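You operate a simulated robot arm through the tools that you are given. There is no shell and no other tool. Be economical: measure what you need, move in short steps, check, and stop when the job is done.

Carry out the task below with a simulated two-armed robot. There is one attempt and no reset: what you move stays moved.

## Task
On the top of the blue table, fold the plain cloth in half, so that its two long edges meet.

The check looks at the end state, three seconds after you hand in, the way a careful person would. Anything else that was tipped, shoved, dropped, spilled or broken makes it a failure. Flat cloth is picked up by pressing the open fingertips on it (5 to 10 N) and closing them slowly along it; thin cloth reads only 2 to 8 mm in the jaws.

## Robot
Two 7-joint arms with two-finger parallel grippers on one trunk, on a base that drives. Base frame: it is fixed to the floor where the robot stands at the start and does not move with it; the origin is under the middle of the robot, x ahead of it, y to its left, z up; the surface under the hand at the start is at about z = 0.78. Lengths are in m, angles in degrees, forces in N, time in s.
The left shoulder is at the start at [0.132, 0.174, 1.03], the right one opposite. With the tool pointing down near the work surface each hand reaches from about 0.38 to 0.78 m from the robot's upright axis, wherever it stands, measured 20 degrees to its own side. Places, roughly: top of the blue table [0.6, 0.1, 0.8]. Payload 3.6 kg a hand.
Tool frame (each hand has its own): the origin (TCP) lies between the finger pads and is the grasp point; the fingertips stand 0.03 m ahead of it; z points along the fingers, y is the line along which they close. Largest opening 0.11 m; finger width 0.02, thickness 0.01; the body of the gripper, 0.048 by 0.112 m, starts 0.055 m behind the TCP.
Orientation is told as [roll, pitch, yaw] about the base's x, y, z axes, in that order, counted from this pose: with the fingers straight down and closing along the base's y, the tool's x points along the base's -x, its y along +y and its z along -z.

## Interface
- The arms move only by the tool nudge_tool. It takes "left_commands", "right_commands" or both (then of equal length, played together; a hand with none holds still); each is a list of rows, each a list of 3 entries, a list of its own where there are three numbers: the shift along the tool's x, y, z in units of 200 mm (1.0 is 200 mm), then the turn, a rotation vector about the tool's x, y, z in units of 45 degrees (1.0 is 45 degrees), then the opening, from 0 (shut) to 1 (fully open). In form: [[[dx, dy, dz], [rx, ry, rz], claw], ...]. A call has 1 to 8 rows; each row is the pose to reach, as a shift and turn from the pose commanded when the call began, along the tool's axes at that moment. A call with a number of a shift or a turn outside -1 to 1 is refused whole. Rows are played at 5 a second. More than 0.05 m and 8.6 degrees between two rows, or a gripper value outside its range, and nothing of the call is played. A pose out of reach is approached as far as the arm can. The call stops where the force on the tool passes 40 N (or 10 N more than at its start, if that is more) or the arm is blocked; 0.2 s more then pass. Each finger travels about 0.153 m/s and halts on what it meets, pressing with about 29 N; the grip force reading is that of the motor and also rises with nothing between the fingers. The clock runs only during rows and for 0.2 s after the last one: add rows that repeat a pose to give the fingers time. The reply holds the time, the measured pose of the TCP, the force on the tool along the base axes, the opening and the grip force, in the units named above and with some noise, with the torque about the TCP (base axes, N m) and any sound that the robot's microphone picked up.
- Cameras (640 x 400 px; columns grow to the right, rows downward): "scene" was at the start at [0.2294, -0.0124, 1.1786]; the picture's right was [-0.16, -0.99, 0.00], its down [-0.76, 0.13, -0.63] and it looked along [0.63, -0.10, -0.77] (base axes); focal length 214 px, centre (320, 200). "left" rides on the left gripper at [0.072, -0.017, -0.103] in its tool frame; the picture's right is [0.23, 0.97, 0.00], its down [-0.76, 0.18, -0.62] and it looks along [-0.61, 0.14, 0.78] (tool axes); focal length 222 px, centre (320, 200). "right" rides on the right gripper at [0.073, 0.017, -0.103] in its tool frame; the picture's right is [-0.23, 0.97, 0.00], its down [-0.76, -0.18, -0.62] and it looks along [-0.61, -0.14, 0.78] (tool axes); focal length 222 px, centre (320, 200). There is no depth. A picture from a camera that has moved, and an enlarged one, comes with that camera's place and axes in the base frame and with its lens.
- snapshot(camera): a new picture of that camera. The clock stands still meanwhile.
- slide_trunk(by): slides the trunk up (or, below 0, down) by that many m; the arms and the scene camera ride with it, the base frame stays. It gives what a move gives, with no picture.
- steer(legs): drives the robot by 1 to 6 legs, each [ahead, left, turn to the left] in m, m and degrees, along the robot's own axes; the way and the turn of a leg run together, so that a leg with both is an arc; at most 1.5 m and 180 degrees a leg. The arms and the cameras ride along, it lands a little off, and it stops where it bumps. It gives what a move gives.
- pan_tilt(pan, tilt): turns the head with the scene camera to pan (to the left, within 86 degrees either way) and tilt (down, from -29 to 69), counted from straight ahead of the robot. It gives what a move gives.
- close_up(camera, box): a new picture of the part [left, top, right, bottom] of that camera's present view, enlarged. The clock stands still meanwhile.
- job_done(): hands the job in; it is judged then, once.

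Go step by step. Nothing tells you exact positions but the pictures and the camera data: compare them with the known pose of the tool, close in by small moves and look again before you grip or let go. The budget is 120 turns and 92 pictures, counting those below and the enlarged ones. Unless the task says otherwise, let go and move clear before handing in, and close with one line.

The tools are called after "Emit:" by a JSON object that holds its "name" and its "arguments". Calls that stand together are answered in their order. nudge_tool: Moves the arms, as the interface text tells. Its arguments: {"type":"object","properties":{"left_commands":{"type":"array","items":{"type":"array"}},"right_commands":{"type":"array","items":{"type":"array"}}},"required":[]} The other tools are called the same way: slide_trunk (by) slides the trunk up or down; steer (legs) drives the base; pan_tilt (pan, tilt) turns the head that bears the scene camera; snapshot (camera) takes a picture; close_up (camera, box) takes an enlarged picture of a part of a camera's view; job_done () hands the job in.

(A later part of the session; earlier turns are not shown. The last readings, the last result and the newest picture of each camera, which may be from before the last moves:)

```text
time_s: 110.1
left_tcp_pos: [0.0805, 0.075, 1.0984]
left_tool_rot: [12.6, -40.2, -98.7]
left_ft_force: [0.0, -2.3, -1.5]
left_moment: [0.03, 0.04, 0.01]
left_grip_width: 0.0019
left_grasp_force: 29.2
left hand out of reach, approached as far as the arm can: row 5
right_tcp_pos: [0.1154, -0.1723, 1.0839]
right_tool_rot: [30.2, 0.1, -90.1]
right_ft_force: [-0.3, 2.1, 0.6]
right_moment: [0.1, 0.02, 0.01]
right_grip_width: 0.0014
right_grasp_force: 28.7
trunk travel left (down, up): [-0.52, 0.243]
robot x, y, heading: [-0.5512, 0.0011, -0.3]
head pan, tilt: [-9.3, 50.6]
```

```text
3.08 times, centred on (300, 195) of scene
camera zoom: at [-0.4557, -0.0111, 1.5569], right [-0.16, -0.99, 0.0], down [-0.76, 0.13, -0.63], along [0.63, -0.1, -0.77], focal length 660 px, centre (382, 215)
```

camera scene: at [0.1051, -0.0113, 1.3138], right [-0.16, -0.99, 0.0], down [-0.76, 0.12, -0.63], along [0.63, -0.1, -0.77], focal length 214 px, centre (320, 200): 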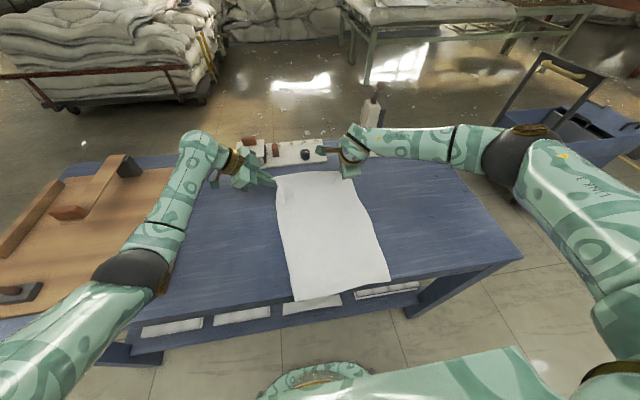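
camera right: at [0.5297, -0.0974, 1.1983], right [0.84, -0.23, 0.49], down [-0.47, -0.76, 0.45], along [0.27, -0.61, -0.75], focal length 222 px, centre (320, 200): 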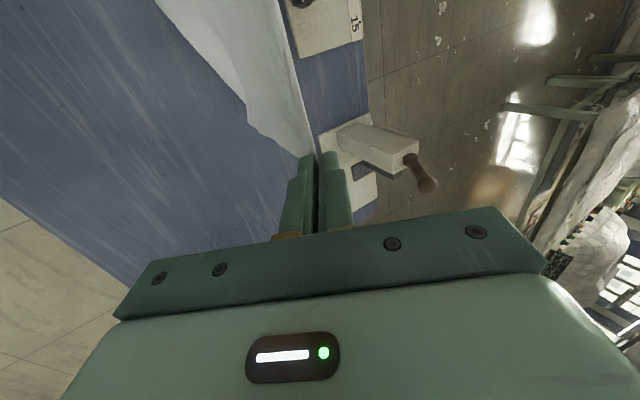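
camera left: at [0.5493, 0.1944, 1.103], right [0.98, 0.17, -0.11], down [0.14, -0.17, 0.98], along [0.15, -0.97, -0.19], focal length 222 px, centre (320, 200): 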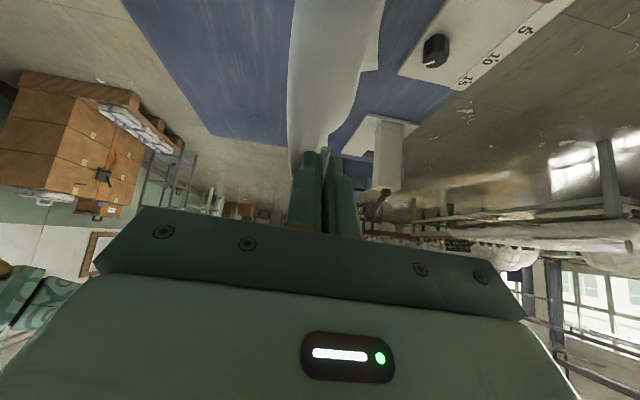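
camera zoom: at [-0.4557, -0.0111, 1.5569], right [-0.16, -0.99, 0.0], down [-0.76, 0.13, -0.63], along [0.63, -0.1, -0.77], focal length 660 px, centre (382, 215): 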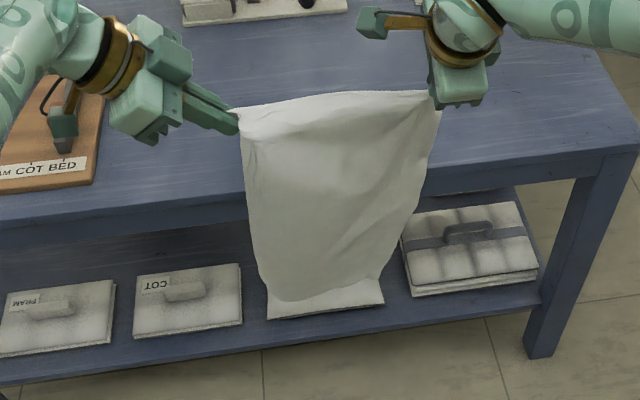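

It is swinging, so I let it settle and look again.

Emit:
{"name": "nudge_tool", "arguments": {"right_commands": [[[0, 0, 0], [0, 0, 0], 0], [[0, 0, 0], [0, 0, 0], 0], [[0, 0, 0], [0, 0, 0], 0], [[0, 0, 0], [0, 0, 0], 0], [[0, 0, 0], [0, 0, 0], 0], [[0, 0, 0], [0, 0, 0], 0], [[0, 0, 0], [0, 0, 0], 0], [[0, 0, 0], [0, 0, 0], 0]]}}

Emit:
{"name": "nudge_tool", "arguments": {"right_commands": [[[0, 0, 0], [0, 0, 0], 0], [[0, 0, 0], [0, 0, 0], 0], [[0, 0, 0], [0, 0, 0], 0], [[0, 0, 0], [0, 0, 0], 0], [[0, 0, 0], [0, 0, 0], 0], [[0, 0, 0], [0, 0, 0], 0], [[0, 0, 0], [0, 0, 0], 0], [[0, 0, 0], [0, 0, 0], 0]]}}

Emit:
{"name": "close_up", "arguments": {"camera": "scene", "box": [230, 130, 370, 260]}}

```text
time_s: 111.9
left_tcp_pos: [0.0807, 0.0745, 1.0976]
left_tool_rot: [12.5, -40.1, -98.7]
left_ft_force: [0.1, -2.0, -0.6]
left_moment: [0.01, 0.0, 0.07]
left_grip_width: 0.002
left_grasp_force: 29.1
right_tcp_pos: [0.1167, -0.1739, 1.083]
right_tool_rot: [30.1, 0.0, -90.2]
right_ft_force: [-0.9, 2.5, -0.5]
right_moment: [0.07, 0.03, 0.06]
right_grip_width: 0.0017
right_grasp_force: 29.6
trunk travel left (down, up): [-0.52, 0.243]
robot x, y, heading: [-0.5501, 0.006, -0.2]
head pan, tilt: [-9.3, 50.6]
```

```text
time_s: 113.7
left_tcp_pos: [0.0803, 0.0739, 1.0976]
left_tool_rot: [12.5, -40.1, -98.6]
left_ft_force: [1.0, -2.6, -0.3]
left_moment: [0.03, 0.02, 0.0]
left_grip_width: 0.0022
left_grasp_force: 28.8
right_tcp_pos: [0.1174, -0.172, 1.0834]
right_tool_rot: [30.1, 0.0, -90.1]
right_ft_force: [-0.5, 2.0, -0.5]
right_moment: [0.1, 0.04, 0.02]
right_grip_width: 0.0019
right_grasp_force: 28.7
trunk travel left (down, up): [-0.52, 0.243]
robot x, y, heading: [-0.5474, -0.0003, 0.2]
head pan, tilt: [-9.3, 50.6]
```

```text
3.08 times, centred on (300, 195) of scene
camera zoom: at [-0.4549, -0.0111, 1.5568], right [-0.16, -0.99, 0.0], down [-0.76, 0.13, -0.63], along [0.63, -0.1, -0.77], focal length 660 px, centre (382, 215)
```

zoom: 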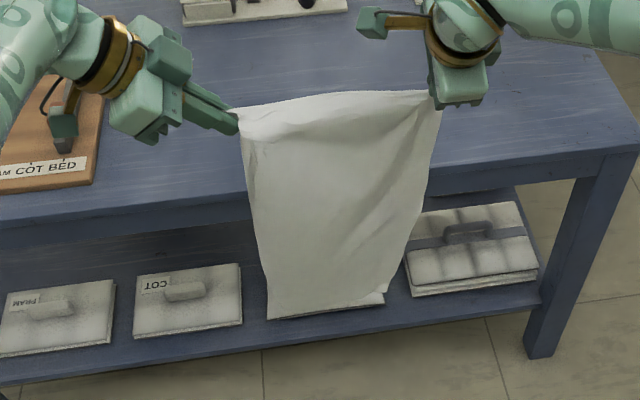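

The sheet hangs settled and taut with the lower-left corner out. I drape it over the front edge again, drawing forward and lowering as before.

Emit:
{"name": "steer", "arguments": {"legs": [[0.24, 0, 0]]}}

Emit:
{"name": "slide_trunk", "arguments": {"by": -0.1}}

Emit:
{"name": "steer", "arguments": {"legs": [[0.08, 0, 0]]}}

Emit:
{"name": "slide_trunk", "arguments": {"by": -0.12}}

Emit:
{"name": "steer", "arguments": {"legs": [[0.15, 0, 0]]}}

Emit:
{"name": "close_up", "arguments": {"camera": "scene", "box": [230, 150, 410, 320]}}

```text
time_s: 115.5
left_tcp_pos: [0.3185, 0.0769, 1.0978]
left_tool_rot: [12.4, -40.1, -98.3]
left_ft_force: [1.0, -1.4, 0.4]
left_moment: [0.01, 0.01, 0.01]
left_grip_width: 0.0019
left_grasp_force: 28.2
right_tcp_pos: [0.3558, -0.1706, 1.0834]
right_tool_rot: [30.1, 0.0, -89.9]
right_ft_force: [-0.4, 2.5, 0.7]
right_moment: [0.03, 0.03, 0.04]
right_grip_width: 0.0018
right_grasp_force: 28.8
trunk travel left (down, up): [-0.52, 0.243]
robot x, y, heading: [-0.3132, 0.0017, 0.1]
head pan, tilt: [-9.3, 50.6]
```

```text
time_s: 116.8
left_tcp_pos: [0.3188, 0.078, 1.0003]
left_tool_rot: [12.6, -40.0, -98.5]
left_ft_force: [0.2, -1.1, -0.6]
left_moment: [0.02, 0.06, 0.03]
left_grip_width: 0.002
left_grasp_force: 28.8
right_tcp_pos: [0.3541, -0.171, 0.9849]
right_tool_rot: [30.2, 0.1, -89.9]
right_ft_force: [-0.3, 1.9, -0.1]
right_moment: [0.06, 0.02, 0.03]
right_grip_width: 0.0017
right_grasp_force: 29.4
trunk travel left (down, up): [-0.42, 0.343]
robot x, y, heading: [-0.3111, 0.0036, 0.0]
head pan, tilt: [-9.3, 50.6]
```

```text
time_s: 117.8
left_tcp_pos: [0.3997, 0.0767, 0.9969]
left_tool_rot: [12.4, -40.1, -98.3]
left_ft_force: [1.0, -1.9, 0.0]
left_moment: [-0.03, 0.03, -0.05]
left_grip_width: 0.0016
left_grasp_force: 29.0
right_tcp_pos: [0.4367, -0.1707, 0.9816]
right_tool_rot: [30.0, -0.1, -89.8]
right_ft_force: [-0.8, 2.2, -0.2]
right_moment: [0.09, 0.02, 0.04]
right_grip_width: 0.0017
right_grasp_force: 29.6
trunk travel left (down, up): [-0.42, 0.343]
robot x, y, heading: [-0.2305, 0.0028, -0.0]
head pan, tilt: [-9.3, 50.6]
```

```text
time_s: 119.3
left_tcp_pos: [0.3982, 0.0757, 0.8788]
left_tool_rot: [12.6, -40.0, -98.5]
left_ft_force: [0.5, -2.1, -0.4]
left_moment: [0.03, 0.0, 0.06]
left_grip_width: 0.0021
left_grasp_force: 29.4
right_tcp_pos: [0.4351, -0.171, 0.8648]
right_tool_rot: [30.2, 0.0, -90.0]
right_ft_force: [-0.6, 1.9, 1.3]
right_moment: [0.06, 0.02, 0.0]
right_grip_width: 0.0016
right_grasp_force: 28.8
trunk travel left (down, up): [-0.3, 0.463]
robot x, y, heading: [-0.2313, 0.0047, -0.2]
head pan, tilt: [-9.3, 50.6]
```

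```text
time_s: 120.7
left_tcp_pos: [0.5518, 0.0749, 0.878]
left_tool_rot: [12.4, -40.1, -98.5]
left_ft_force: [1.1, -2.2, -0.6]
left_moment: [-0.01, 0.01, 0.04]
left_grip_width: 0.002
left_grasp_force: 29.4
right_tcp_pos: [0.5879, -0.173, 0.8627]
right_tool_rot: [30.0, 0.0, -90.0]
right_ft_force: [-0.5, 2.0, -0.4]
right_moment: [0.06, 0.02, 0.1]
right_grip_width: 0.0018
right_grasp_force: 29.4
trunk travel left (down, up): [-0.3, 0.463]
robot x, y, heading: [-0.0808, 0.0033, 0.0]
head pan, tilt: [-9.3, 50.6]
```

```text
2.35 times, centred on (320, 235) of scene
camera zoom: at [0.0749, -0.0117, 1.3343], right [-0.16, -0.99, 0.0], down [-0.76, 0.13, -0.63], along [0.62, -0.1, -0.77], focal length 505 px, centre (320, 118)
```

zoom: 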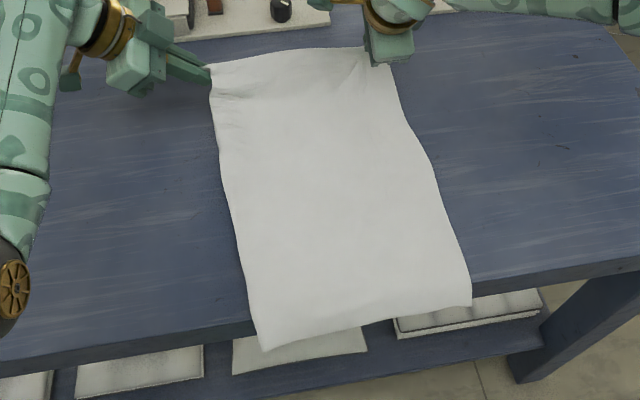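

The left side still has a wedge tucked under near D. I set the far end down and release. Then I can unroll the wedge by pressing on the near end and dragging it to the right.

Emit:
{"name": "steer", "arguments": {"legs": [[0.045, 0, 0]]}}

Emit:
{"name": "nudge_tool", "arguments": {"left_commands": [[[0.07, -0.02, 0.08], [0, 0, 0], 0], [[0.14, -0.04, 0.16], [0, 0, 0], 0], [[0.2, -0.055, 0.235], [0, 0, 0], 0], [[0.2, -0.055, 0.235], [0, 0, 0], 0.04], [[0.2, -0.055, 0.235], [0, 0, 0], 0.1], [[0.2, -0.055, 0.235], [0, 0, 0], 0.18], [[0.2, -0.055, 0.235], [0, 0, 0], 0.25]], "right_commands": [[[0, -0.04, 0.07], [0, 0, 0], 0], [[0, -0.08, 0.14], [0, 0, 0], 0], [[0, -0.125, 0.22], [0, 0, 0], 0], [[0, -0.125, 0.22], [0, 0, 0], 0.05], [[0, -0.125, 0.22], [0, 0, 0], 0.12], [[0, -0.125, 0.22], [0, 0, 0], 0.18], [[0, -0.125, 0.22], [0, 0, 0], 0.25]]}}

```text
time_s: 121.6
left_tcp_pos: [0.5962, 0.0748, 0.8752]
left_tool_rot: [12.3, -40.2, -98.4]
left_ft_force: [0.1, -1.5, -0.9]
left_moment: [-0.01, 0.04, -0.01]
left_grip_width: 0.0017
left_grasp_force: 28.6
right_tcp_pos: [0.6311, -0.1721, 0.8626]
right_tool_rot: [30.0, -0.1, -90.1]
right_ft_force: [0.1, 1.6, -0.4]
right_moment: [0.06, 0.02, 0.03]
right_grip_width: 0.0016
right_grasp_force: 28.5
trunk travel left (down, up): [-0.3, 0.463]
robot x, y, heading: [-0.0361, -0.0022, -0.1]
head pan, tilt: [-9.3, 50.6]
```

```text
time_s: 123.2
left_tcp_pos: [0.5938, 0.075, 0.8173]
left_tool_rot: [12.6, -40.1, -98.5]
left_ft_force: [0.7, 0.0, -0.7]
left_moment: [-0.02, -0.03, 0.02]
left_grip_width: 0.0274
left_grasp_force: 0.0
right_tcp_pos: [0.6318, -0.1734, 0.816]
right_tool_rot: [30.4, 0.1, -90.0]
right_ft_force: [5.7, -1.8, 27.9]
right_moment: [-0.12, -0.14, 0.04]
right_grip_width: 0.0184
right_grasp_force: 0.1
trunk travel left (down, up): [-0.3, 0.463]
robot x, y, heading: [-0.0331, 0.0026, -0.2]
head pan, tilt: [-9.3, 50.6]
```

Emit:
{"name": "nudge_tool", "arguments": {"left_commands": [[[0, 0, -0.15], [0, 0, 0], 0.3], [[-0.05, 0, -0.3], [0, 0, 0], 0.3], [[-0.1, 0, -0.5], [0, 0, 0], 0.3], [[-0.1, 0, -0.7], [0, 0, 0], 0.2], [[-0.1, 0, -0.85], [0, 0, 0], 0.1]], "right_commands": [[[0, 0.02, -0.1], [0, 0, 0], 0.25], [[0, 0.05, -0.25], [0, 0, 0], 0.25], [[0, 0.1, -0.45], [0, 0, 0], 0.2], [[0, 0.15, -0.6], [0, 0, 0], 0.1], [[0, 0.15, -0.75], [0, 0, 0], 0]]}}

Emit:
{"name": "steer", "arguments": {"legs": [[-0.15, 0, 0]]}}

Emit:
{"name": "snapshot", "arguments": {"camera": "scene"}}

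```text
time_s: 124.4
left_tcp_pos: [0.5715, 0.1695, 0.9569]
left_tool_rot: [12.5, -40.1, -98.6]
left_ft_force: [-0.4, 0.1, 0.0]
left_moment: [0.0, 0.0, -0.01]
left_grip_width: 0.0112
left_grasp_force: 0.2
right_tcp_pos: [0.5814, -0.1741, 0.9575]
right_tool_rot: [30.1, 0.0, -90.1]
right_ft_force: [-0.3, -1.0, 0.1]
right_moment: [-0.01, 0.0, 0.0]
right_grip_width: 0.0
right_grasp_force: 29.1
trunk travel left (down, up): [-0.3, 0.463]
robot x, y, heading: [-0.0337, -0.0019, -0.1]
head pan, tilt: [-9.3, 50.6]
```

```text
time_s: 125.8
left_tcp_pos: [0.4227, 0.17, 0.9559]
left_tool_rot: [12.6, -40.2, -98.5]
left_ft_force: [-0.4, -0.2, 0.2]
left_moment: [0.01, -0.03, 0.02]
left_grip_width: 0.0111
left_grasp_force: 0.1
right_tcp_pos: [0.4323, -0.1727, 0.9568]
right_tool_rot: [30.1, 0.0, -89.9]
right_ft_force: [-0.6, -0.5, -0.3]
right_moment: [-0.01, 0.01, 0.0]
right_grip_width: 0.0001
right_grasp_force: 29.1
trunk travel left (down, up): [-0.3, 0.463]
robot x, y, heading: [-0.184, -0.0011, -0.2]
head pan, tilt: [-9.3, 50.6]
```

```text
8 pictures are left
camera scene: at [-0.0332, -0.0112, 1.3348], right [-0.16, -0.99, 0.0], down [-0.76, 0.13, -0.64], along [0.63, -0.1, -0.77], focal length 214 px, centre (320, 200)
```

scene: 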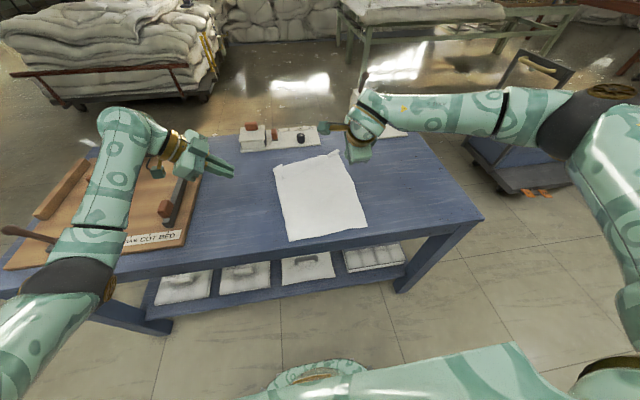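

I have 8 pictures left, so I measure sparingly. The sheet lies with D' (the fold) at about (0.28, 0.03) and B at (0.295, -0.21). I bring the closed right fingertips down near the near edge to drag the top layer rightward and unroll the wedge.

Emit:
{"name": "nudge_tool", "arguments": {"right_commands": [[[0.06, -0.18, 0.06], [0, 0, 0], 0], [[0.12, -0.36, 0.12], [0, 0, 0], 0], [[0.18, -0.52, 0.18], [0, 0, 0], 0], [[0.24, -0.66, 0.24], [0, 0, 0], 0], [[0.265, -0.79, 0.3], [0, 0, 0], 0]]}}

Emit:
{"name": "nudge_tool", "arguments": {"right_commands": [[[0, -0.025, 0.045], [0, 0, 0], 0], [[0, -0.045, 0.078], [0, 0, 0], 0], [[0, -0.05, 0.087], [0, 0, 0], 0], [[0, -0.05, 0.087], [0, 0, 0], 0]]}}

```text
time_s: 127.0
left_tcp_pos: [0.4236, 0.1706, 0.9566]
left_tool_rot: [12.5, -40.1, -98.4]
left_ft_force: [0.0, 0.3, -0.6]
left_moment: [-0.04, 0.03, -0.03]
left_grip_width: 0.0111
left_grasp_force: 0.1
right_tcp_pos: [0.3279, -0.1168, 0.8245]
right_tool_rot: [30.1, 0.0, -89.9]
right_ft_force: [0.4, 0.6, -0.3]
right_moment: [-0.03, -0.01, 0.01]
right_grip_width: 0.0
right_grasp_force: 28.4
trunk travel left (down, up): [-0.3, 0.463]
robot x, y, heading: [-0.1811, 0.0004, -0.1]
head pan, tilt: [-9.3, 50.6]
```

```text
time_s: 127.8
left_tcp_pos: [0.4223, 0.1699, 0.9559]
left_tool_rot: [12.6, -40.1, -98.6]
left_ft_force: [-0.5, -0.5, -0.1]
left_moment: [-0.07, -0.01, -0.02]
left_grip_width: 0.011
left_grasp_force: 0.0
right_tcp_pos: [0.332, -0.1166, 0.8099]
right_tool_rot: [31.0, 0.4, -89.8]
right_ft_force: [-4.1, -2.0, 20.5]
right_moment: [-0.04, -0.04, 0.01]
right_grip_width: 0.0
right_grasp_force: 28.6
trunk travel left (down, up): [-0.3, 0.463]
robot x, y, heading: [-0.1882, 0.0009, 0.1]
head pan, tilt: [-9.3, 50.6]
stopped in row 4 (right hand): the force on the tool passed its limit at 41 N (the readings are from after the stop); the commanded pose is now the measured one
```

Emit:
{"name": "nudge_tool", "arguments": {"right_commands": [[[0, 0.003, -0.004], [0, 0, 0], 0], [[-0.07, 0.003, -0.004], [0, 0, 0], 0], [[-0.14, 0.003, -0.004], [0, 0, 0], 0], [[-0.21, 0.003, -0.004], [0, 0, 0], 0], [[-0.28, 0.003, -0.004], [0, 0, 0], 0], [[-0.35, 0.003, -0.004], [0, 0, 0], 0], [[-0.42, 0.003, -0.004], [0, 0, 0], 0], [[-0.45, 0.003, -0.004], [0, 0, 0], 0]]}}

Emit:
{"name": "nudge_tool", "arguments": {"right_commands": [[[0, 0.05, -0.08], [0, 0, 0], 0], [[0, 0.1, -0.2], [0, 0, 0], 0], [[0, 0.15, -0.35], [0, 0, 0], 0]]}}

Emit:
{"name": "close_up", "arguments": {"camera": "scene", "box": [250, 140, 400, 255]}}

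```text
time_s: 129.6
left_tcp_pos: [0.4201, 0.1704, 0.9566]
left_tool_rot: [12.7, -40.3, -98.6]
left_ft_force: [-0.1, 0.3, -0.2]
left_moment: [-0.03, 0.02, -0.01]
left_grip_width: 0.0108
left_grasp_force: 0.1
right_tcp_pos: [0.3297, -0.2071, 0.8119]
right_tool_rot: [30.8, 0.1, -89.9]
right_ft_force: [0.0, 6.3, 30.3]
right_moment: [0.21, -0.2, 0.07]
right_grip_width: 0.0002
right_grasp_force: 29.0
trunk travel left (down, up): [-0.3, 0.463]
robot x, y, heading: [-0.184, 0.0026, -0.2]
head pan, tilt: [-9.3, 50.6]
```

```text
time_s: 130.4
left_tcp_pos: [0.4226, 0.1695, 0.9556]
left_tool_rot: [12.6, -40.0, -98.4]
left_ft_force: [1.0, 1.2, -0.2]
left_moment: [0.02, 0.02, -0.01]
left_grip_width: 0.011
left_grasp_force: 0.0
right_tcp_pos: [0.319, -0.2072, 0.8836]
right_tool_rot: [30.5, 0.2, -89.8]
right_ft_force: [-0.1, 0.9, 0.3]
right_moment: [0.02, -0.01, -0.01]
right_grip_width: 0.0
right_grasp_force: 29.0
trunk travel left (down, up): [-0.3, 0.463]
robot x, y, heading: [-0.1841, 0.0013, -0.2]
head pan, tilt: [-9.3, 50.6]
```

```text
3.48 times, centred on (325, 198) of scene
camera zoom: at [-0.0319, -0.0113, 1.3345], right [-0.16, -0.99, 0.0], down [-0.76, 0.13, -0.63], along [0.63, -0.1, -0.77], focal length 746 px, centre (303, 209)
```

zoom: 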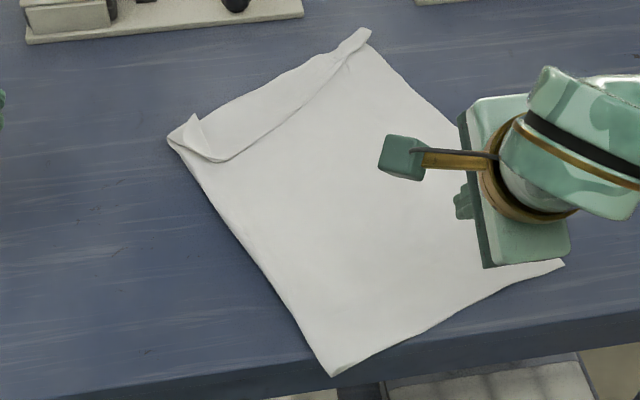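

The drag rotated the cloth, and the far edge has flopped over, but its right-hand long edge A–B is clean. It runs from about (0.683, -0.208) to (0.322, -0.310). The better plan is to grip this long edge at both ends, lift so everything hangs free, drape the lower half, and carry the held edge over to the other long edge. First I turn the hands upright and face the edge.

Emit:
{"name": "nudge_tool", "arguments": {"left_commands": [[[-0.03, 0.01, -0.03], [0, 0.15, 0], 0.27], [[-0.06, 0.02, -0.06], [0, 0.3, 0], 0.27], [[-0.1, 0.025, -0.11], [0, 0.45, 0], 0.27], [[-0.1, 0.025, -0.11], [0, 0.6, 0], 0.27], [[-0.1, 0.025, -0.11], [0, 0.75, 0], 0.27], [[-0.1, 0.025, -0.11], [0, 0.9, 0], 0.27]], "right_commands": [[[0, 0.06, -0.11], [0.12, 0, 0], 0.27], [[0, 0.12, -0.22], [0.24, 0, 0], 0.27], [[0, 0.12, -0.22], [0.36, 0, 0], 0.27], [[0, 0.12, -0.22], [0.48, 0, 0], 0.27], [[0, 0.12, -0.22], [0.6, 0, 0], 0.27], [[0, 0.12, -0.22], [0.67, 0, 0], 0.27]]}}

Emit:
{"name": "nudge_tool", "arguments": {"left_commands": [[[0, 0, 0], [0, 0, -0.16], 0.27], [[0, 0, 0], [0, 0, -0.33], 0.27], [[0, 0, 0], [0, 0, -0.5], 0.27], [[0, 0, 0], [0, 0, -0.67], 0.27], [[0, 0, 0], [0, 0, -0.84], 0.27], [[0, 0, 0], [0, 0, -1], 0.27]], "right_commands": [[[0, 0, 0], [0, 0, -0.16], 0.27], [[0, 0, 0], [0, 0, -0.33], 0.27], [[0, 0, 0], [0, 0, -0.5], 0.27], [[0, 0, 0], [0, 0, -0.67], 0.27], [[0, 0, 0], [0, 0, -0.84], 0.27], [[0, 0, 0], [0, 0, -1], 0.27]]}}

Emit:
{"name": "steer", "arguments": {"legs": [[0, -0.2, 0], [0.09, 0, 0]]}}

```text
time_s: 131.8
left_tcp_pos: [0.4237, 0.1681, 0.9841]
left_tool_rot: [9.5, -0.2, -90.3]
left_ft_force: [0.5, -0.1, 0.3]
left_moment: [0.03, 0.0, -0.04]
left_grip_width: 0.0298
left_grasp_force: 0.0
right_tcp_pos: [0.3191, -0.2074, 0.9343]
right_tool_rot: [0.4, 0.3, -89.9]
right_ft_force: [1.5, 0.2, -0.2]
right_moment: [-0.03, -0.01, 0.0]
right_grip_width: 0.0297
right_grasp_force: 0.1
trunk travel left (down, up): [-0.3, 0.463]
robot x, y, heading: [-0.186, -0.0006, 0.0]
head pan, tilt: [-9.3, 50.6]
```

```text
time_s: 133.2
left_tcp_pos: [0.424, 0.1682, 0.9855]
left_tool_rot: [6.6, -6.9, -45.6]
left_ft_force: [-0.3, 0.1, 0.1]
left_moment: [0.01, 0.0, -0.05]
left_grip_width: 0.0296
left_grasp_force: 0.0
right_tcp_pos: [0.3191, -0.2077, 0.9337]
right_tool_rot: [0.7, -0.1, -44.9]
right_ft_force: [-1.0, 0.0, 1.1]
right_moment: [-0.01, -0.01, 0.01]
right_grip_width: 0.0298
right_grasp_force: 0.1
trunk travel left (down, up): [-0.3, 0.463]
robot x, y, heading: [-0.1862, -0.001, -0.3]
head pan, tilt: [-9.3, 50.6]
```

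```text
time_s: 135.5
left_tcp_pos: [0.5115, -0.0272, 0.984]
left_tool_rot: [6.5, -6.9, -45.7]
left_ft_force: [-0.2, 0.2, -0.2]
left_moment: [-0.01, 0.04, -0.02]
left_grip_width: 0.0295
left_grasp_force: 0.1
right_tcp_pos: [0.4099, -0.4035, 0.9328]
right_tool_rot: [0.3, -0.1, -44.8]
right_ft_force: [0.1, -1.0, -0.5]
right_moment: [-0.01, 0.04, -0.02]
right_grip_width: 0.0299
right_grasp_force: 0.2
trunk travel left (down, up): [-0.3, 0.463]
robot x, y, heading: [-0.0961, -0.1971, 0.3]
head pan, tilt: [-9.3, 50.6]
```

Emit:
{"name": "nudge_tool", "arguments": {"left_commands": [[[0, 0, 0], [0, 0, -0.16], 0.27], [[0, 0, 0], [0, 0, -0.33], 0.27], [[0, 0, 0], [0, 0, -0.5], 0.27], [[0, 0, 0], [0, 0, -0.67], 0.27], [[0, 0, 0], [0, 0, -0.84], 0.27], [[0, 0, 0], [0, 0, -1], 0.27]], "right_commands": [[[0, 0, 0], [0, 0, -0.16], 0.27], [[0, 0, 0], [0, 0, -0.33], 0.27], [[0, 0, 0], [0, 0, -0.5], 0.27], [[0, 0, 0], [0, 0, -0.67], 0.27], [[0, 0, 0], [0, 0, -0.84], 0.27], [[0, 0, 0], [0, 0, -1], 0.27]]}}

Emit:
{"name": "slide_trunk", "arguments": {"by": -0.08}}

```text
time_s: 136.9
left_tcp_pos: [0.51, -0.0268, 0.9838]
left_tool_rot: [-0.3, -9.6, 0.0]
left_ft_force: [0.0, -0.5, -0.5]
left_moment: [0.0, 0.01, -0.04]
left_grip_width: 0.0297
left_grasp_force: 0.0
right_tcp_pos: [0.4081, -0.402, 0.9348]
right_tool_rot: [0.2, -0.4, 0.4]
right_ft_force: [0.4, 0.4, -0.1]
right_moment: [-0.01, -0.03, 0.01]
right_grip_width: 0.0296
right_grasp_force: 0.1
trunk travel left (down, up): [-0.3, 0.463]
robot x, y, heading: [-0.0943, -0.196, -0.2]
head pan, tilt: [-9.3, 50.6]
```

```text
time_s: 138.1
left_tcp_pos: [0.5097, -0.027, 0.9048]
left_tool_rot: [-0.3, -9.6, -0.1]
left_ft_force: [-0.6, 0.2, 0.7]
left_moment: [0.01, 0.02, 0.0]
left_grip_width: 0.0298
left_grasp_force: 0.0
right_tcp_pos: [0.4084, -0.4036, 0.8551]
right_tool_rot: [0.4, -0.5, 0.2]
right_ft_force: [-0.6, 0.9, -1.0]
right_moment: [0.04, 0.0, 0.0]
right_grip_width: 0.0296
right_grasp_force: 0.1
trunk travel left (down, up): [-0.22, 0.543]
robot x, y, heading: [-0.0929, -0.1957, -0.1]
head pan, tilt: [-9.3, 50.6]
```

Emit:
{"name": "nudge_tool", "arguments": {"left_commands": [[[-0.1, -0.12, 0.0], [0, 0.04, -0.06], 0.27], [[-0.2, -0.25, 0.05], [0, 0.08, -0.12], 0.27], [[-0.3, -0.37, 0.1], [0, 0.12, -0.19], 0.27], [[-0.4, -0.5, 0.15], [0, 0.16, -0.25], 0.27], [[-0.5, -0.63, 0.23], [0, 0.19, -0.32], 0.27], [[-0.58, -0.75, 0.31], [0, 0.21, -0.38], 0.27], [[-0.665, -0.865, 0.39], [0, 0.21, -0.44], 0.27]], "right_commands": [[[0.05, 0.08, 0], [0, 0, -0.04], 0.27], [[0.1, 0.17, 0], [0, 0, -0.08], 0.27], [[0.15, 0.25, 0], [0, 0, -0.12], 0.27], [[0.2, 0.33, 0], [0, 0, -0.17], 0.27], [[0.25, 0.42, 0], [0, 0, -0.21], 0.27], [[0.3, 0.5, 0.02], [0, 0, -0.25], 0.27], [[0.33, 0.585, 0.02], [0, 0, -0.29], 0.27]]}}

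Emit:
{"name": "snapshot", "arguments": {"camera": "left"}}

Emit:
{"name": "snapshot", "arguments": {"camera": "right"}}

```text
time_s: 139.7
left_tcp_pos: [0.5873, -0.1165, 0.881]
left_tool_rot: [-1.8, 0.4, 17.6]
left_ft_force: [0.1, 0.4, -0.6]
left_moment: [0.0, -0.02, 0.03]
left_grip_width: 0.0296
left_grasp_force: 0.1
left hand out of reach, approached as far as the arm can: row 5, 6, 7
right_tcp_pos: [0.3413, -0.2856, 0.8517]
right_tool_rot: [0.1, -0.5, 13.4]
right_ft_force: [-0.5, -0.6, -0.5]
right_moment: [-0.03, 0.02, 0.04]
right_grip_width: 0.0295
right_grasp_force: 0.1
trunk travel left (down, up): [-0.22, 0.543]
robot x, y, heading: [-0.0988, -0.1948, 0.3]
head pan, tilt: [-9.3, 50.6]
```

```text
6 pictures are left
camera left: at [0.5224, -0.1519, 0.9841], right [-0.51, 0.86, -0.03], down [0.67, 0.42, 0.61], along [0.54, 0.29, -0.79], focal length 222 px, centre (320, 200)
```

left: 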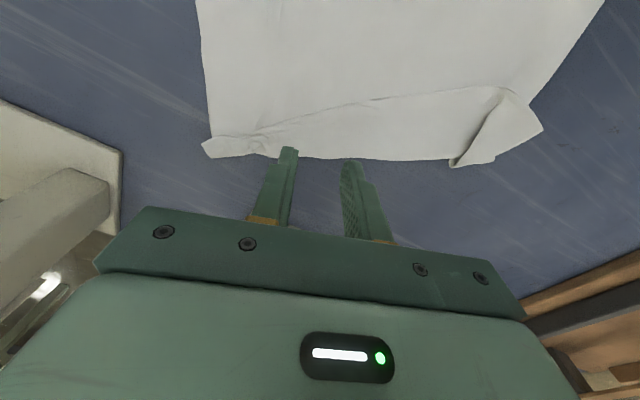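

```text
5 pictures are left
camera right: at [0.2663, -0.2857, 0.9544], right [0.0, 1.0, 0.0], down [0.78, 0.0, 0.63], along [0.63, 0.0, -0.78], focal length 222 px, centre (320, 200)
```

right: 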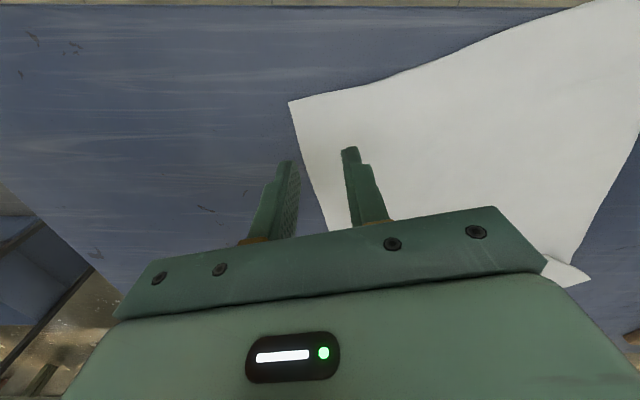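

The left arm can't cross that far from here, so I shift the robot right and slightly forward. B refines to (0.313, -0.308) and A to about (0.674, -0.208).

Emit:
{"name": "steer", "arguments": {"legs": [[0, -0.16, 0], [0.04, 0, 0]]}}

```text
time_s: 141.6
left_tcp_pos: [0.6278, -0.2782, 0.8794]
left_tool_rot: [-1.6, 0.4, 17.6]
left_ft_force: [0.0, -0.2, 0.0]
left_moment: [0.0, 0.01, 0.0]
left_grip_width: 0.0296
left_grasp_force: 0.1
right_tcp_pos: [0.3837, -0.4476, 0.85]
right_tool_rot: [0.2, -0.4, 13.3]
right_ft_force: [-0.1, 0.0, -0.6]
right_moment: [0.0, 0.02, 0.01]
right_grip_width: 0.0297
right_grasp_force: 0.1
trunk travel left (down, up): [-0.22, 0.543]
robot x, y, heading: [-0.0551, -0.3571, 0.2]
head pan, tilt: [-9.3, 50.6]
```

Emit:
{"name": "nudge_tool", "arguments": {"left_commands": [[[-0.04, 0.07, 0.05], [0, 0, 0], 0.27], [[-0.08, 0.14, 0.1], [0, 0, 0], 0.27], [[-0.12, 0.21, 0.16], [0, 0, 0], 0.27], [[-0.16, 0.28, 0.22], [0, 0, 0], 0.27], [[-0.205, 0.35, 0.295], [0, 0, 0], 0.27], [[-0.205, 0.35, 0.295], [0, 0, 0], 0.27]], "right_commands": [[[0, 0.15, 0.02], [0, 0, 0], 0.27], [[0, 0.33, 0.05], [0, 0, 0], 0.27], [[0, 0.51, 0.08], [0, 0, 0], 0.27], [[0, 0.69, 0.11], [0, 0, 0], 0.27], [[0.005, 0.89, 0.15], [0, 0, 0], 0.27], [[0.005, 0.89, 0.15], [0, 0, 0], 0.27]]}}

Emit:
{"name": "snapshot", "arguments": {"camera": "left"}}

```text
time_s: 143.0
left_tcp_pos: [0.6401, -0.1924, 0.8238]
left_tool_rot: [-1.7, 0.4, 17.6]
left_ft_force: [0.4, 0.4, -1.0]
left_moment: [-0.01, 0.02, 0.0]
left_grip_width: 0.0297
left_grasp_force: 0.1
left hand out of reach, approached as far as the arm can: row 3, 4, 5, 6
right_tcp_pos: [0.3395, -0.2741, 0.8208]
right_tool_rot: [0.2, -0.5, 13.1]
right_ft_force: [0.8, 0.9, -0.3]
right_moment: [0.01, 0.01, -0.05]
right_grip_width: 0.0297
right_grasp_force: 0.0
trunk travel left (down, up): [-0.22, 0.543]
robot x, y, heading: [-0.0519, -0.3579, -0.1]
head pan, tilt: [-9.3, 50.6]
```

```text
4 pictures are left
camera left: at [0.5745, -0.2274, 0.9272], right [-0.51, 0.86, -0.03], down [0.67, 0.42, 0.61], along [0.54, 0.29, -0.79], focal length 222 px, centre (320, 200)
```

left: 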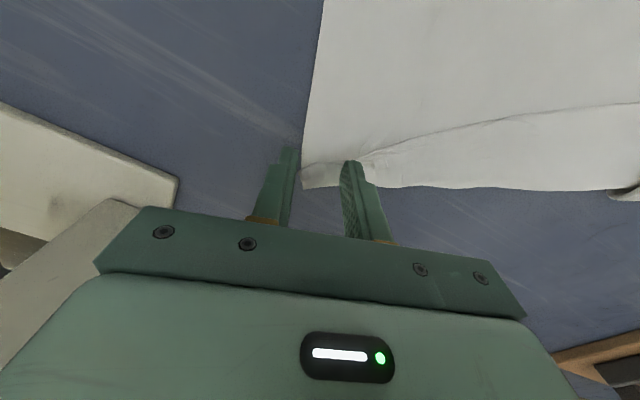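

The left outer finger is just off the edge, so I shift the left hand inward 14 mm and bring both down onto the cloth.

Emit:
{"name": "nudge_tool", "arguments": {"left_commands": [[[0, 0.035, 0], [0, 0, 0], 0.27], [[0, 0.07, 0.02], [0, 0, 0], 0.27], [[0, 0.07, 0.045], [0, 0, 0], 0.27], [[0, 0.07, 0.06], [0, 0, 0], 0.27], [[0, 0.07, 0.06], [0, 0, 0], 0.27]], "right_commands": [[[0, 0, 0.01], [0, 0, 0], 0.27], [[0, 0, 0.025], [0, 0, 0], 0.27], [[0, 0, 0.035], [0, 0, 0], 0.27], [[0, 0, 0.045], [0, 0, 0], 0.27], [[0, 0, 0.045], [0, 0, 0], 0.27]]}}

```text
time_s: 144.2
left_tcp_pos: [0.6357, -0.18, 0.8127]
left_tool_rot: [-1.7, 0.3, 17.4]
left_ft_force: [3.3, 2.4, 13.1]
left_moment: [0.31, 0.07, -0.06]
left_grip_width: 0.03
left_grasp_force: 0.8
left hand out of reach, approached as far as the arm can: row 2
right_tcp_pos: [0.3396, -0.2746, 0.8119]
right_tool_rot: [0.0, -0.7, 13.2]
right_ft_force: [1.0, -0.3, -0.6]
right_moment: [0.01, 0.01, 0.01]
right_grip_width: 0.0294
right_grasp_force: 0.1
trunk travel left (down, up): [-0.22, 0.543]
robot x, y, heading: [-0.0569, -0.3535, -0.0]
head pan, tilt: [-9.3, 50.6]
```

Emit:
{"name": "nudge_tool", "arguments": {"left_commands": [[[0, 0, -0.002], [-0.04, 0, 0], 0.27], [[0, 0, -0.002], [-0.04, 0, 0], 0.27]], "right_commands": [[[0, 0, 0.006], [0, 0, 0], 0.27], [[0, 0, 0.01], [0, 0, 0], 0.27]]}}

```text
time_s: 144.8
left_tcp_pos: [0.6328, -0.1793, 0.8117]
left_tool_rot: [0.1, 0.3, 17.6]
left_ft_force: [2.1, -0.8, 8.1]
left_moment: [0.12, -0.01, -0.02]
left_grip_width: 0.0293
left_grasp_force: 0.0
right_tcp_pos: [0.3388, -0.2744, 0.8115]
right_tool_rot: [0.3, -0.5, 13.1]
right_ft_force: [-2.3, -1.4, 12.2]
right_moment: [-0.26, 0.12, -0.09]
right_grip_width: 0.0299
right_grasp_force: 0.4
trunk travel left (down, up): [-0.22, 0.543]
robot x, y, heading: [-0.0587, -0.358, 0.0]
head pan, tilt: [-9.3, 50.6]
```

Pressure is good on both, at 8 and 12 N. I close slowly.

Emit:
{"name": "nudge_tool", "arguments": {"left_commands": [[[0, 0, 0], [0, 0, 0], 0.23], [[0, 0, 0], [0, 0, 0], 0.19], [[0, 0, 0], [0, 0, 0], 0.15], [[0, 0, 0], [0, 0, 0], 0.12], [[0, 0, 0], [0, 0, 0], 0.08], [[0, 0, 0], [0, 0, 0], 0.04], [[0, 0, 0], [0, 0, 0], 0], [[0, 0, 0], [0, 0, 0], 0]], "right_commands": [[[0, 0, -0.002], [0, 0, 0], 0.23], [[0, 0, -0.002], [0, 0, 0], 0.19], [[0, 0, -0.002], [0, 0, 0], 0.15], [[0, 0, -0.002], [0, 0, 0], 0.12], [[0, 0, -0.002], [0, 0, 0], 0.08], [[0, 0, -0.002], [0, 0, 0], 0.04], [[0, 0, -0.002], [0, 0, 0], 0], [[0, 0, -0.002], [0, 0, 0], 0]]}}

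```text
time_s: 146.6
left_tcp_pos: [0.6325, -0.1797, 0.8119]
left_tool_rot: [0.0, 0.2, 17.5]
left_ft_force: [-0.9, -0.4, 7.7]
left_moment: [-0.04, 0.05, 0.01]
left_grip_width: 0.0027
left_grasp_force: 28.8
right_tcp_pos: [0.3405, -0.2751, 0.8109]
right_tool_rot: [0.1, -0.7, 13.2]
right_ft_force: [1.3, -0.9, 12.4]
right_moment: [-0.09, 0.05, 0.03]
right_grip_width: 0.0022
right_grasp_force: 29.2
trunk travel left (down, up): [-0.22, 0.543]
robot x, y, heading: [-0.0607, -0.3509, -0.1]
head pan, tilt: [-9.3, 50.6]
```

Both grips hold cloth (2–3 mm). Next I lift a little and align the edge A–B with the x axis, then carry it beyond the table's right end to hang free. Then I can drape it back over that end without turning the hands.

Emit:
{"name": "nudge_tool", "arguments": {"left_commands": [[[0, 0, -0.1], [0, 0, 0.07], 0], [[0.01, -0.03, -0.2], [0, 0, 0.14], 0], [[0.02, -0.06, -0.3], [0, 0, 0.21], 0], [[0.03, -0.1, -0.4], [0, 0, 0.3], 0], [[0.03, -0.1, -0.4], [0, 0, 0.39], 0]], "right_commands": [[[0, 0, -0.1], [0, 0, 0.06], 0], [[-0.01, 0.1, -0.2], [0, 0, 0.12], 0], [[-0.02, 0.2, -0.3], [0, 0, 0.18], 0], [[-0.03, 0.3, -0.4], [0, 0, 0.24], 0], [[-0.03, 0.37, -0.4], [0, 0, 0.29], 0]]}}

Emit:
{"name": "slide_trunk", "arguments": {"by": 0.25}}

```text
time_s: 148.0
left_tcp_pos: [0.6459, -0.1459, 0.893]
left_tool_rot: [0.3, 0.4, 5.0]
left_ft_force: [-1.2, 0.1, -0.3]
left_moment: [-0.02, -0.02, 0.03]
left_grip_width: 0.0024
left_grasp_force: 28.8
left hand out of reach, approached as far as the arm can: row 1, 2, 3, 4, 5
right_tcp_pos: [0.3389, -0.2153, 0.8834]
right_tool_rot: [-1.1, -0.6, -1.0]
right_ft_force: [0.9, 0.1, 0.4]
right_moment: [0.02, -0.03, -0.01]
right_grip_width: 0.0021
right_grasp_force: 28.8
trunk travel left (down, up): [-0.22, 0.543]
robot x, y, heading: [-0.0565, -0.3541, -0.1]
head pan, tilt: [-9.3, 50.6]
stopped in row 5 (left hand): the arm was blocked; the commanded pose is now the measured one
```

```text
time_s: 150.6
left_tcp_pos: [0.6059, -0.1462, 1.2602]
left_tool_rot: [-0.6, -10.2, 5.0]
left_ft_force: [0.6, 0.1, -0.5]
left_moment: [0.02, 0.01, 0.05]
left_grip_width: 0.0026
left_grasp_force: 28.7
right_tcp_pos: [0.3407, -0.2141, 1.1345]
right_tool_rot: [-1.2, -0.6, -1.1]
right_ft_force: [0.5, 0.5, 1.1]
right_moment: [0.02, 0.05, 0.01]
right_grip_width: 0.002
right_grasp_force: 28.6
trunk travel left (down, up): [-0.47, 0.293]
robot x, y, heading: [-0.0536, -0.3556, -0.0]
head pan, tilt: [-9.3, 50.6]
```

The left arm rode up again at its limit. I level by raising the right hand and stretching the edge.

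Emit:
{"name": "nudge_tool", "arguments": {"right_commands": [[[0.03, 0.03, -0.12], [0, 0, 0], 0], [[0.06, 0.06, -0.24], [0, 0, 0], 0], [[0.1, 0.1, -0.36], [0, 0, 0], 0], [[0.15, 0.15, -0.48], [0, 0, 0], 0], [[0.2, 0.15, -0.6], [0, 0, 0], 0]]}}

Emit:
{"name": "snapshot", "arguments": {"camera": "scene"}}

```text
time_s: 151.5
left_tcp_pos: [0.609, -0.1309, 1.272]
left_tool_rot: [-0.9, -11.4, 6.3]
left_ft_force: [-1.1, -0.3, 0.2]
left_moment: [0.01, 0.03, 0.05]
left_grip_width: 0.0023
left_grasp_force: 29.0
right_tcp_pos: [0.3408, -0.2375, 1.1667]
right_tool_rot: [-10.5, -3.4, -2.9]
right_ft_force: [0.5, 0.6, 0.2]
right_moment: [0.01, -0.02, 0.01]
right_grip_width: 0.0017
right_grasp_force: 28.9
trunk travel left (down, up): [-0.47, 0.293]
robot x, y, heading: [-0.0546, -0.3607, -0.3]
head pan, tilt: [-9.3, 50.6]
stopped in row 4 (right hand): the arm was blocked; the commanded pose is now the measured one
```

```text
3 pictures are left
camera scene: at [0.0457, -0.3682, 1.5065], right [-0.16, -0.99, 0.0], down [-0.76, 0.12, -0.63], along [0.63, -0.1, -0.77], focal length 214 px, centre (320, 200)
```

scene: 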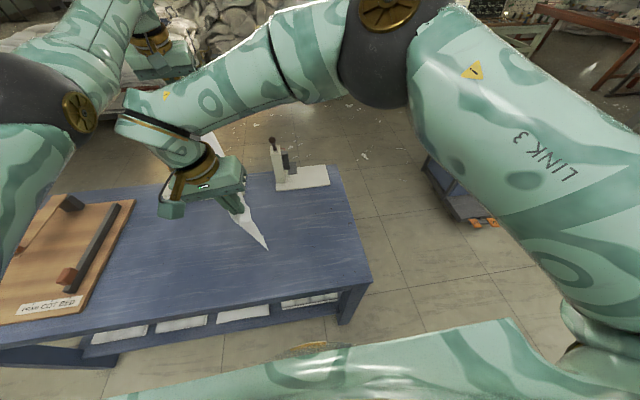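

The crossed arms are touching. I uncross them by swinging the edge parallel to the table front: right hand to the right, left hand toward me, with both hands yawing along with it.

Emit:
{"name": "nudge_tool", "arguments": {"left_commands": [[[0.06, 0, 0], [0, 0.03, -0.11], 0], [[0.12, 0, 0.02], [0, 0.06, -0.22], 0], [[0.18, 0, 0.04], [0, 0.1, -0.33], 0], [[0.25, 0, 0.06], [0, 0.13, -0.44], 0], [[0.31, 0, 0.08], [0, 0.16, -0.55], 0], [[0.37, 0, 0.1], [0, 0.2, -0.66], 0], [[0.44, 0, 0.12], [0, 0.22, -0.77], 0], [[0.5, 0, 0.14], [0, 0.25, -0.88], 0]], "right_commands": [[[-0.03, -0.12, 0], [-0.03, 0, -0.11], 0], [[-0.06, -0.24, 0], [-0.06, 0, -0.22], 0], [[-0.09, -0.36, 0], [-0.1, 0, -0.33], 0], [[-0.12, -0.48, -0.02], [-0.13, 0, -0.44], 0], [[-0.15, -0.6, -0.04], [-0.16, 0, -0.55], 0], [[-0.18, -0.72, -0.06], [-0.2, 0, -0.66], 0], [[-0.21, -0.83, -0.08], [-0.22, 0, -0.77], 0], [[-0.24, -0.93, -0.1], [-0.23, 0, -0.88], 0]]}}

```text
time_s: 153.3
left_tcp_pos: [0.5187, -0.1425, 1.2246]
left_tool_rot: [-4.1, 2.1, 45.6]
left_ft_force: [0.2, -0.7, -0.3]
left_moment: [-0.01, 0.03, -0.02]
left_grip_width: 0.0027
left_grasp_force: 28.7
right_tcp_pos: [0.3765, -0.4192, 1.2225]
right_tool_rot: [-0.6, 0.6, 36.7]
right_ft_force: [0.0, 0.2, -0.5]
right_moment: [0.01, 0.0, 0.01]
right_grip_width: 0.0019
right_grasp_force: 29.3
trunk travel left (down, up): [-0.47, 0.293]
robot x, y, heading: [-0.056, -0.3583, 0.1]
head pan, tilt: [-9.3, 50.6]
```

Both hands still hold and are level. I finish aligning the edge parallel to y and gently take up the slack.

Emit:
{"name": "nudge_tool", "arguments": {"left_commands": [[[0.04, 0.05, 0], [0, 0, -0.12], 0], [[0.08, 0.1, 0], [0, 0, -0.24], 0], [[0.12, 0.15, 0], [0, 0, -0.36], 0], [[0.16, 0.2, 0], [0, 0, -0.48], 0], [[0.2, 0.25, 0], [0, 0, -0.6], 0], [[0.24, 0.3, 0], [0, 0, -0.7], 0], [[0.28, 0.355, 0], [0, 0, -0.78], 0]], "right_commands": [[[-0.01, -0.03, 0], [0, 0, -0.12], 0], [[-0.025, -0.07, 0], [0, 0, -0.24], 0], [[-0.04, -0.11, 0], [0, 0, -0.36], 0], [[-0.055, -0.16, 0], [0, 0, -0.48], 0], [[-0.07, -0.2, 0], [0, 0, -0.6], 0], [[-0.085, -0.25, 0], [0, 0, -0.72], 0], [[-0.095, -0.29, 0], [0, 0, -0.8], 0]]}}

```text
time_s: 154.9
left_tcp_pos: [0.4966, -0.1, 1.203]
left_tool_rot: [-2.3, 4.2, 80.5]
left_ft_force: [-11.1, -23.0, 1.3]
left_moment: [-0.74, 0.34, -0.13]
left_grip_width: 0.0024
left_grasp_force: 28.4
left hand out of reach, approached as far as the arm can: row 1, 2, 3, 4, 5, 6, 7
right_tcp_pos: [0.3447, -0.4062, 1.2222]
right_tool_rot: [1.3, -3.1, 45.2]
right_ft_force: [10.8, 22.7, -1.3]
right_moment: [0.65, -0.34, 0.05]
right_grip_width: 0.0018
right_grasp_force: 29.1
right hand out of reach, approached as far as the arm can: row 1, 2, 3, 4, 5, 6, 7
trunk travel left (down, up): [-0.47, 0.293]
robot x, y, heading: [-0.058, -0.3539, -0.1]
head pan, tilt: [-9.3, 50.6]
```

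The edge is taut at about 0.34 m between grips and stays held, but it runs 26° off the table front. I relax it slightly and turn the robot 26° left to square it up, then back off to in front of the table edge and lower to hang.

Emit:
{"name": "nudge_tool", "arguments": {"left_commands": [[[0.05, 0.01, 0], [0, 0, 0], 0], [[0.05, 0.01, 0], [0, 0, 0], 0]]}}

Emit:
{"name": "steer", "arguments": {"legs": [[0, 0, 26.4]]}}

```text
time_s: 155.5
left_tcp_pos: [0.4987, -0.1046, 1.2014]
left_tool_rot: [-2.1, 4.1, 80.6]
left_ft_force: [-10.0, -19.9, 0.8]
left_moment: [-0.61, 0.34, -0.03]
left_grip_width: 0.0026
left_grasp_force: 29.1
left hand out of reach, approached as far as the arm can: row 1, 2
right_tcp_pos: [0.3443, -0.4058, 1.2199]
right_tool_rot: [1.3, -2.8, 45.0]
right_ft_force: [9.9, 18.6, -1.8]
right_moment: [0.54, -0.29, 0.04]
right_grip_width: 0.0016
right_grasp_force: 28.6
trunk travel left (down, up): [-0.47, 0.293]
robot x, y, heading: [-0.0563, -0.3597, 0.2]
head pan, tilt: [-9.3, 50.6]
```

```text
time_s: 157.2
left_tcp_pos: [0.3312, 0.1135, 1.2022]
left_tool_rot: [-2.2, 4.1, 106.5]
left_ft_force: [-0.5, -18.6, 1.3]
left_moment: [-0.63, -0.01, -0.09]
left_grip_width: 0.0027
left_grasp_force: 29.4
right_tcp_pos: [0.3259, -0.2266, 1.2217]
right_tool_rot: [1.4, -2.9, 71.0]
right_ft_force: [0.2, 18.4, -2.0]
right_moment: [0.52, -0.02, 0.04]
right_grip_width: 0.0018
right_grasp_force: 29.1
trunk travel left (down, up): [-0.47, 0.293]
robot x, y, heading: [-0.0541, -0.3574, 25.9]
head pan, tilt: [-9.3, 50.6]
```

The edge is now square, at x≈0.33 with y from -0.23 to 0.11. I ease the tension, back off in front of the table edge, lower to hang, and let it settle.

Emit:
{"name": "nudge_tool", "arguments": {"right_commands": [[[-0.012, 0.004, 0.05], [0, 0, 0], 0], [[-0.024, 0.008, 0.09], [0, 0, 0], 0], [[-0.024, 0.008, 0.09], [0, 0, 0], 0]]}}

Emit:
{"name": "steer", "arguments": {"legs": [[-0.16, 0.08, 0]]}}

Emit:
{"name": "slide_trunk", "arguments": {"by": -0.2}}

Emit:
{"name": "nudge_tool", "arguments": {"right_commands": [[[0, 0, 0], [0, 0, 0], 0], [[0, 0, 0], [0, 0, 0], 0], [[0, 0, 0], [0, 0, 0], 0], [[0, 0, 0], [0, 0, 0], 0], [[0, 0, 0], [0, 0, 0], 0], [[0, 0, 0], [0, 0, 0], 0], [[0, 0, 0], [0, 0, 0], 0], [[0, 0, 0], [0, 0, 0], 0]]}}

```text
time_s: 158.0
left_tcp_pos: [0.3307, 0.1131, 1.2036]
left_tool_rot: [-2.2, 4.2, 106.5]
left_ft_force: [-0.5, -9.1, 0.6]
left_moment: [-0.35, -0.02, -0.05]
left_grip_width: 0.0026
left_grasp_force: 29.0
right_tcp_pos: [0.3262, -0.2221, 1.2032]
right_tool_rot: [1.4, -2.9, 71.1]
right_ft_force: [-0.3, 9.4, -0.9]
right_moment: [0.3, 0.0, 0.0]
right_grip_width: 0.0017
right_grasp_force: 29.1
trunk travel left (down, up): [-0.47, 0.293]
robot x, y, heading: [-0.0576, -0.3558, 25.9]
head pan, tilt: [-9.3, 50.6]
```

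```text
time_s: 159.5
left_tcp_pos: [0.1536, 0.1139, 1.202]
left_tool_rot: [-2.2, 4.2, 106.4]
left_ft_force: [-0.8, -8.9, 0.2]
left_moment: [-0.33, -0.06, -0.05]
left_grip_width: 0.0026
left_grasp_force: 28.6
right_tcp_pos: [0.1463, -0.2194, 1.2028]
right_tool_rot: [1.5, -2.9, 71.1]
right_ft_force: [0.3, 9.2, -0.3]
right_moment: [0.27, -0.03, 0.0]
right_grip_width: 0.0016
right_grasp_force: 28.5
trunk travel left (down, up): [-0.47, 0.293]
robot x, y, heading: [-0.2341, -0.3537, 26.1]
head pan, tilt: [-9.3, 50.6]
```

```text
time_s: 161.7
left_tcp_pos: [0.1749, 0.1251, 0.9321]
left_tool_rot: [5.6, 5.5, 107.1]
left_ft_force: [-3.0, -23.6, 5.8]
left_moment: [-0.82, 0.01, -0.05]
left_grip_width: 0.0026
left_grasp_force: 29.1
right_tcp_pos: [0.1487, -0.2205, 1.0032]
right_tool_rot: [1.4, -3.0, 71.2]
right_ft_force: [2.8, 22.8, -5.1]
right_moment: [0.74, -0.09, -0.09]
right_grip_width: 0.0015
right_grasp_force: 29.3
trunk travel left (down, up): [-0.27, 0.493]
robot x, y, heading: [-0.2349, -0.3583, 25.9]
head pan, tilt: [-9.3, 50.6]
```

```text
time_s: 163.5
left_tcp_pos: [0.175, 0.125, 0.9306]
left_tool_rot: [5.6, 5.4, 107.1]
left_ft_force: [-2.9, -22.6, 4.4]
left_moment: [-0.88, 0.08, 0.0]
left_grip_width: 0.0029
left_grasp_force: 29.1
right_tcp_pos: [0.1477, -0.2182, 1.0016]
right_tool_rot: [1.3, -2.9, 71.1]
right_ft_force: [2.2, 23.3, -5.4]
right_moment: [0.76, -0.07, -0.06]
right_grip_width: 0.0014
right_grasp_force: 29.4
trunk travel left (down, up): [-0.27, 0.493]
robot x, y, heading: [-0.2333, -0.3532, 26.0]
head pan, tilt: [-9.3, 50.6]
```

The left hand sank, chasing its old command. I level it again and take a look.

Emit:
{"name": "nudge_tool", "arguments": {"left_commands": [[[0.01, 0.04, -0.1], [0, 0, 0], 0], [[0.02, 0.08, -0.2], [0, 0, 0], 0], [[0.03, 0.11, -0.32], [0, 0, 0], 0], [[0.03, 0.11, -0.32], [0, 0, 0], 0]]}}

Emit:
{"name": "snapshot", "arguments": {"camera": "scene"}}

```text
time_s: 164.5
left_tcp_pos: [0.1767, 0.143, 0.9912]
left_tool_rot: [5.6, 5.5, 107.0]
left_ft_force: [-3.2, -35.7, 0.8]
left_moment: [-1.18, 0.12, -0.14]
left_grip_width: 0.0029
left_grasp_force: 28.6
left hand out of reach, approached as far as the arm can: row 1, 2, 3, 4
right_tcp_pos: [0.1482, -0.2182, 1.0019]
right_tool_rot: [1.6, -3.2, 71.2]
right_ft_force: [4.2, 35.7, -0.9]
right_moment: [1.13, -0.09, -0.08]
right_grip_width: 0.0015
right_grasp_force: 28.8
trunk travel left (down, up): [-0.27, 0.493]
robot x, y, heading: [-0.2321, -0.3543, 26.2]
head pan, tilt: [-9.3, 50.6]
```

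```text
2 pictures are left
camera scene: at [-0.0791, -0.2923, 1.3037], right [0.29, -0.96, 0.0], down [-0.74, -0.22, -0.63], along [0.61, 0.18, -0.77], focal length 214 px, centre (320, 200)
```

scene: 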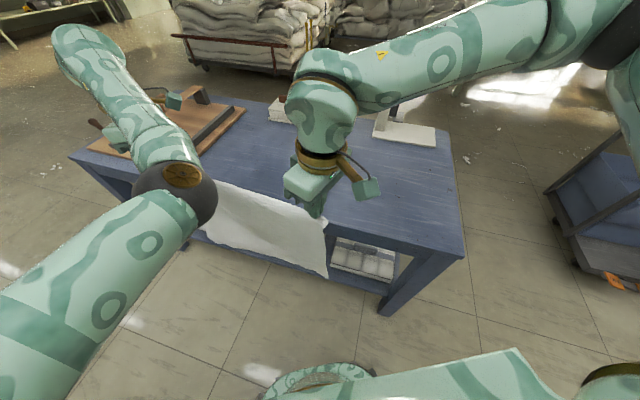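

The sheet now hangs wide and flat from its long edge in front of the table. I relax the tension with the left hand and then drape it forward over the edge.

Emit:
{"name": "nudge_tool", "arguments": {"left_commands": [[[0.03, 0.05, 0], [0, 0, 0], 0], [[0.06, 0.1, 0], [0, 0, 0], 0], [[0.075, 0.12, 0], [0, 0, 0], 0]]}}

Emit:
{"name": "steer", "arguments": {"legs": [[0.144, -0.07, 0]]}}

Emit:
{"name": "slide_trunk", "arguments": {"by": -0.07}}

```text
time_s: 165.3
left_tcp_pos: [0.1751, 0.1445, 0.9917]
left_tool_rot: [5.6, 5.4, 107.1]
left_ft_force: [-3.5, -37.3, 0.8]
left_moment: [-1.2, 0.07, -0.1]
left_grip_width: 0.0028
left_grasp_force: 28.7
left hand out of reach, approached as far as the arm can: row 1, 2, 3
right_tcp_pos: [0.1481, -0.2191, 1.0024]
right_tool_rot: [1.5, -3.1, 71.3]
right_ft_force: [3.8, 37.7, -1.0]
right_moment: [1.19, -0.09, -0.1]
right_grip_width: 0.0016
right_grasp_force: 29.0
trunk travel left (down, up): [-0.27, 0.493]
robot x, y, heading: [-0.2363, -0.3569, 25.9]
head pan, tilt: [-9.3, 50.6]
```

```text
time_s: 166.7
left_tcp_pos: [0.337, 0.1446, 0.992]
left_tool_rot: [5.6, 5.4, 107.1]
left_ft_force: [-4.2, -36.7, 1.4]
left_moment: [-1.22, 0.13, -0.13]
left_grip_width: 0.0029
left_grasp_force: 28.8
right_tcp_pos: [0.3105, -0.2175, 1.0022]
right_tool_rot: [1.6, -3.0, 71.2]
right_ft_force: [3.8, 36.2, -1.5]
right_moment: [1.15, -0.05, -0.09]
right_grip_width: 0.0016
right_grasp_force: 29.1
trunk travel left (down, up): [-0.27, 0.493]
robot x, y, heading: [-0.0752, -0.3567, 26.0]
head pan, tilt: [-9.3, 50.6]
```

```text
time_s: 167.8
left_tcp_pos: [0.3459, 0.15, 0.8835]
left_tool_rot: [9.7, 6.1, 107.4]
left_ft_force: [-2.4, -23.7, 3.6]
left_moment: [-0.83, 0.07, 0.1]
left_grip_width: 0.0021
left_grasp_force: 28.9
right_tcp_pos: [0.3068, -0.2178, 0.9324]
right_tool_rot: [1.5, -3.3, 71.1]
right_ft_force: [2.2, 23.8, -3.1]
right_moment: [0.83, -0.07, -0.04]
right_grip_width: 0.0015
right_grasp_force: 29.4
trunk travel left (down, up): [-0.2, 0.563]
robot x, y, heading: [-0.0761, -0.3546, 26.2]
head pan, tilt: [-9.3, 50.6]
```

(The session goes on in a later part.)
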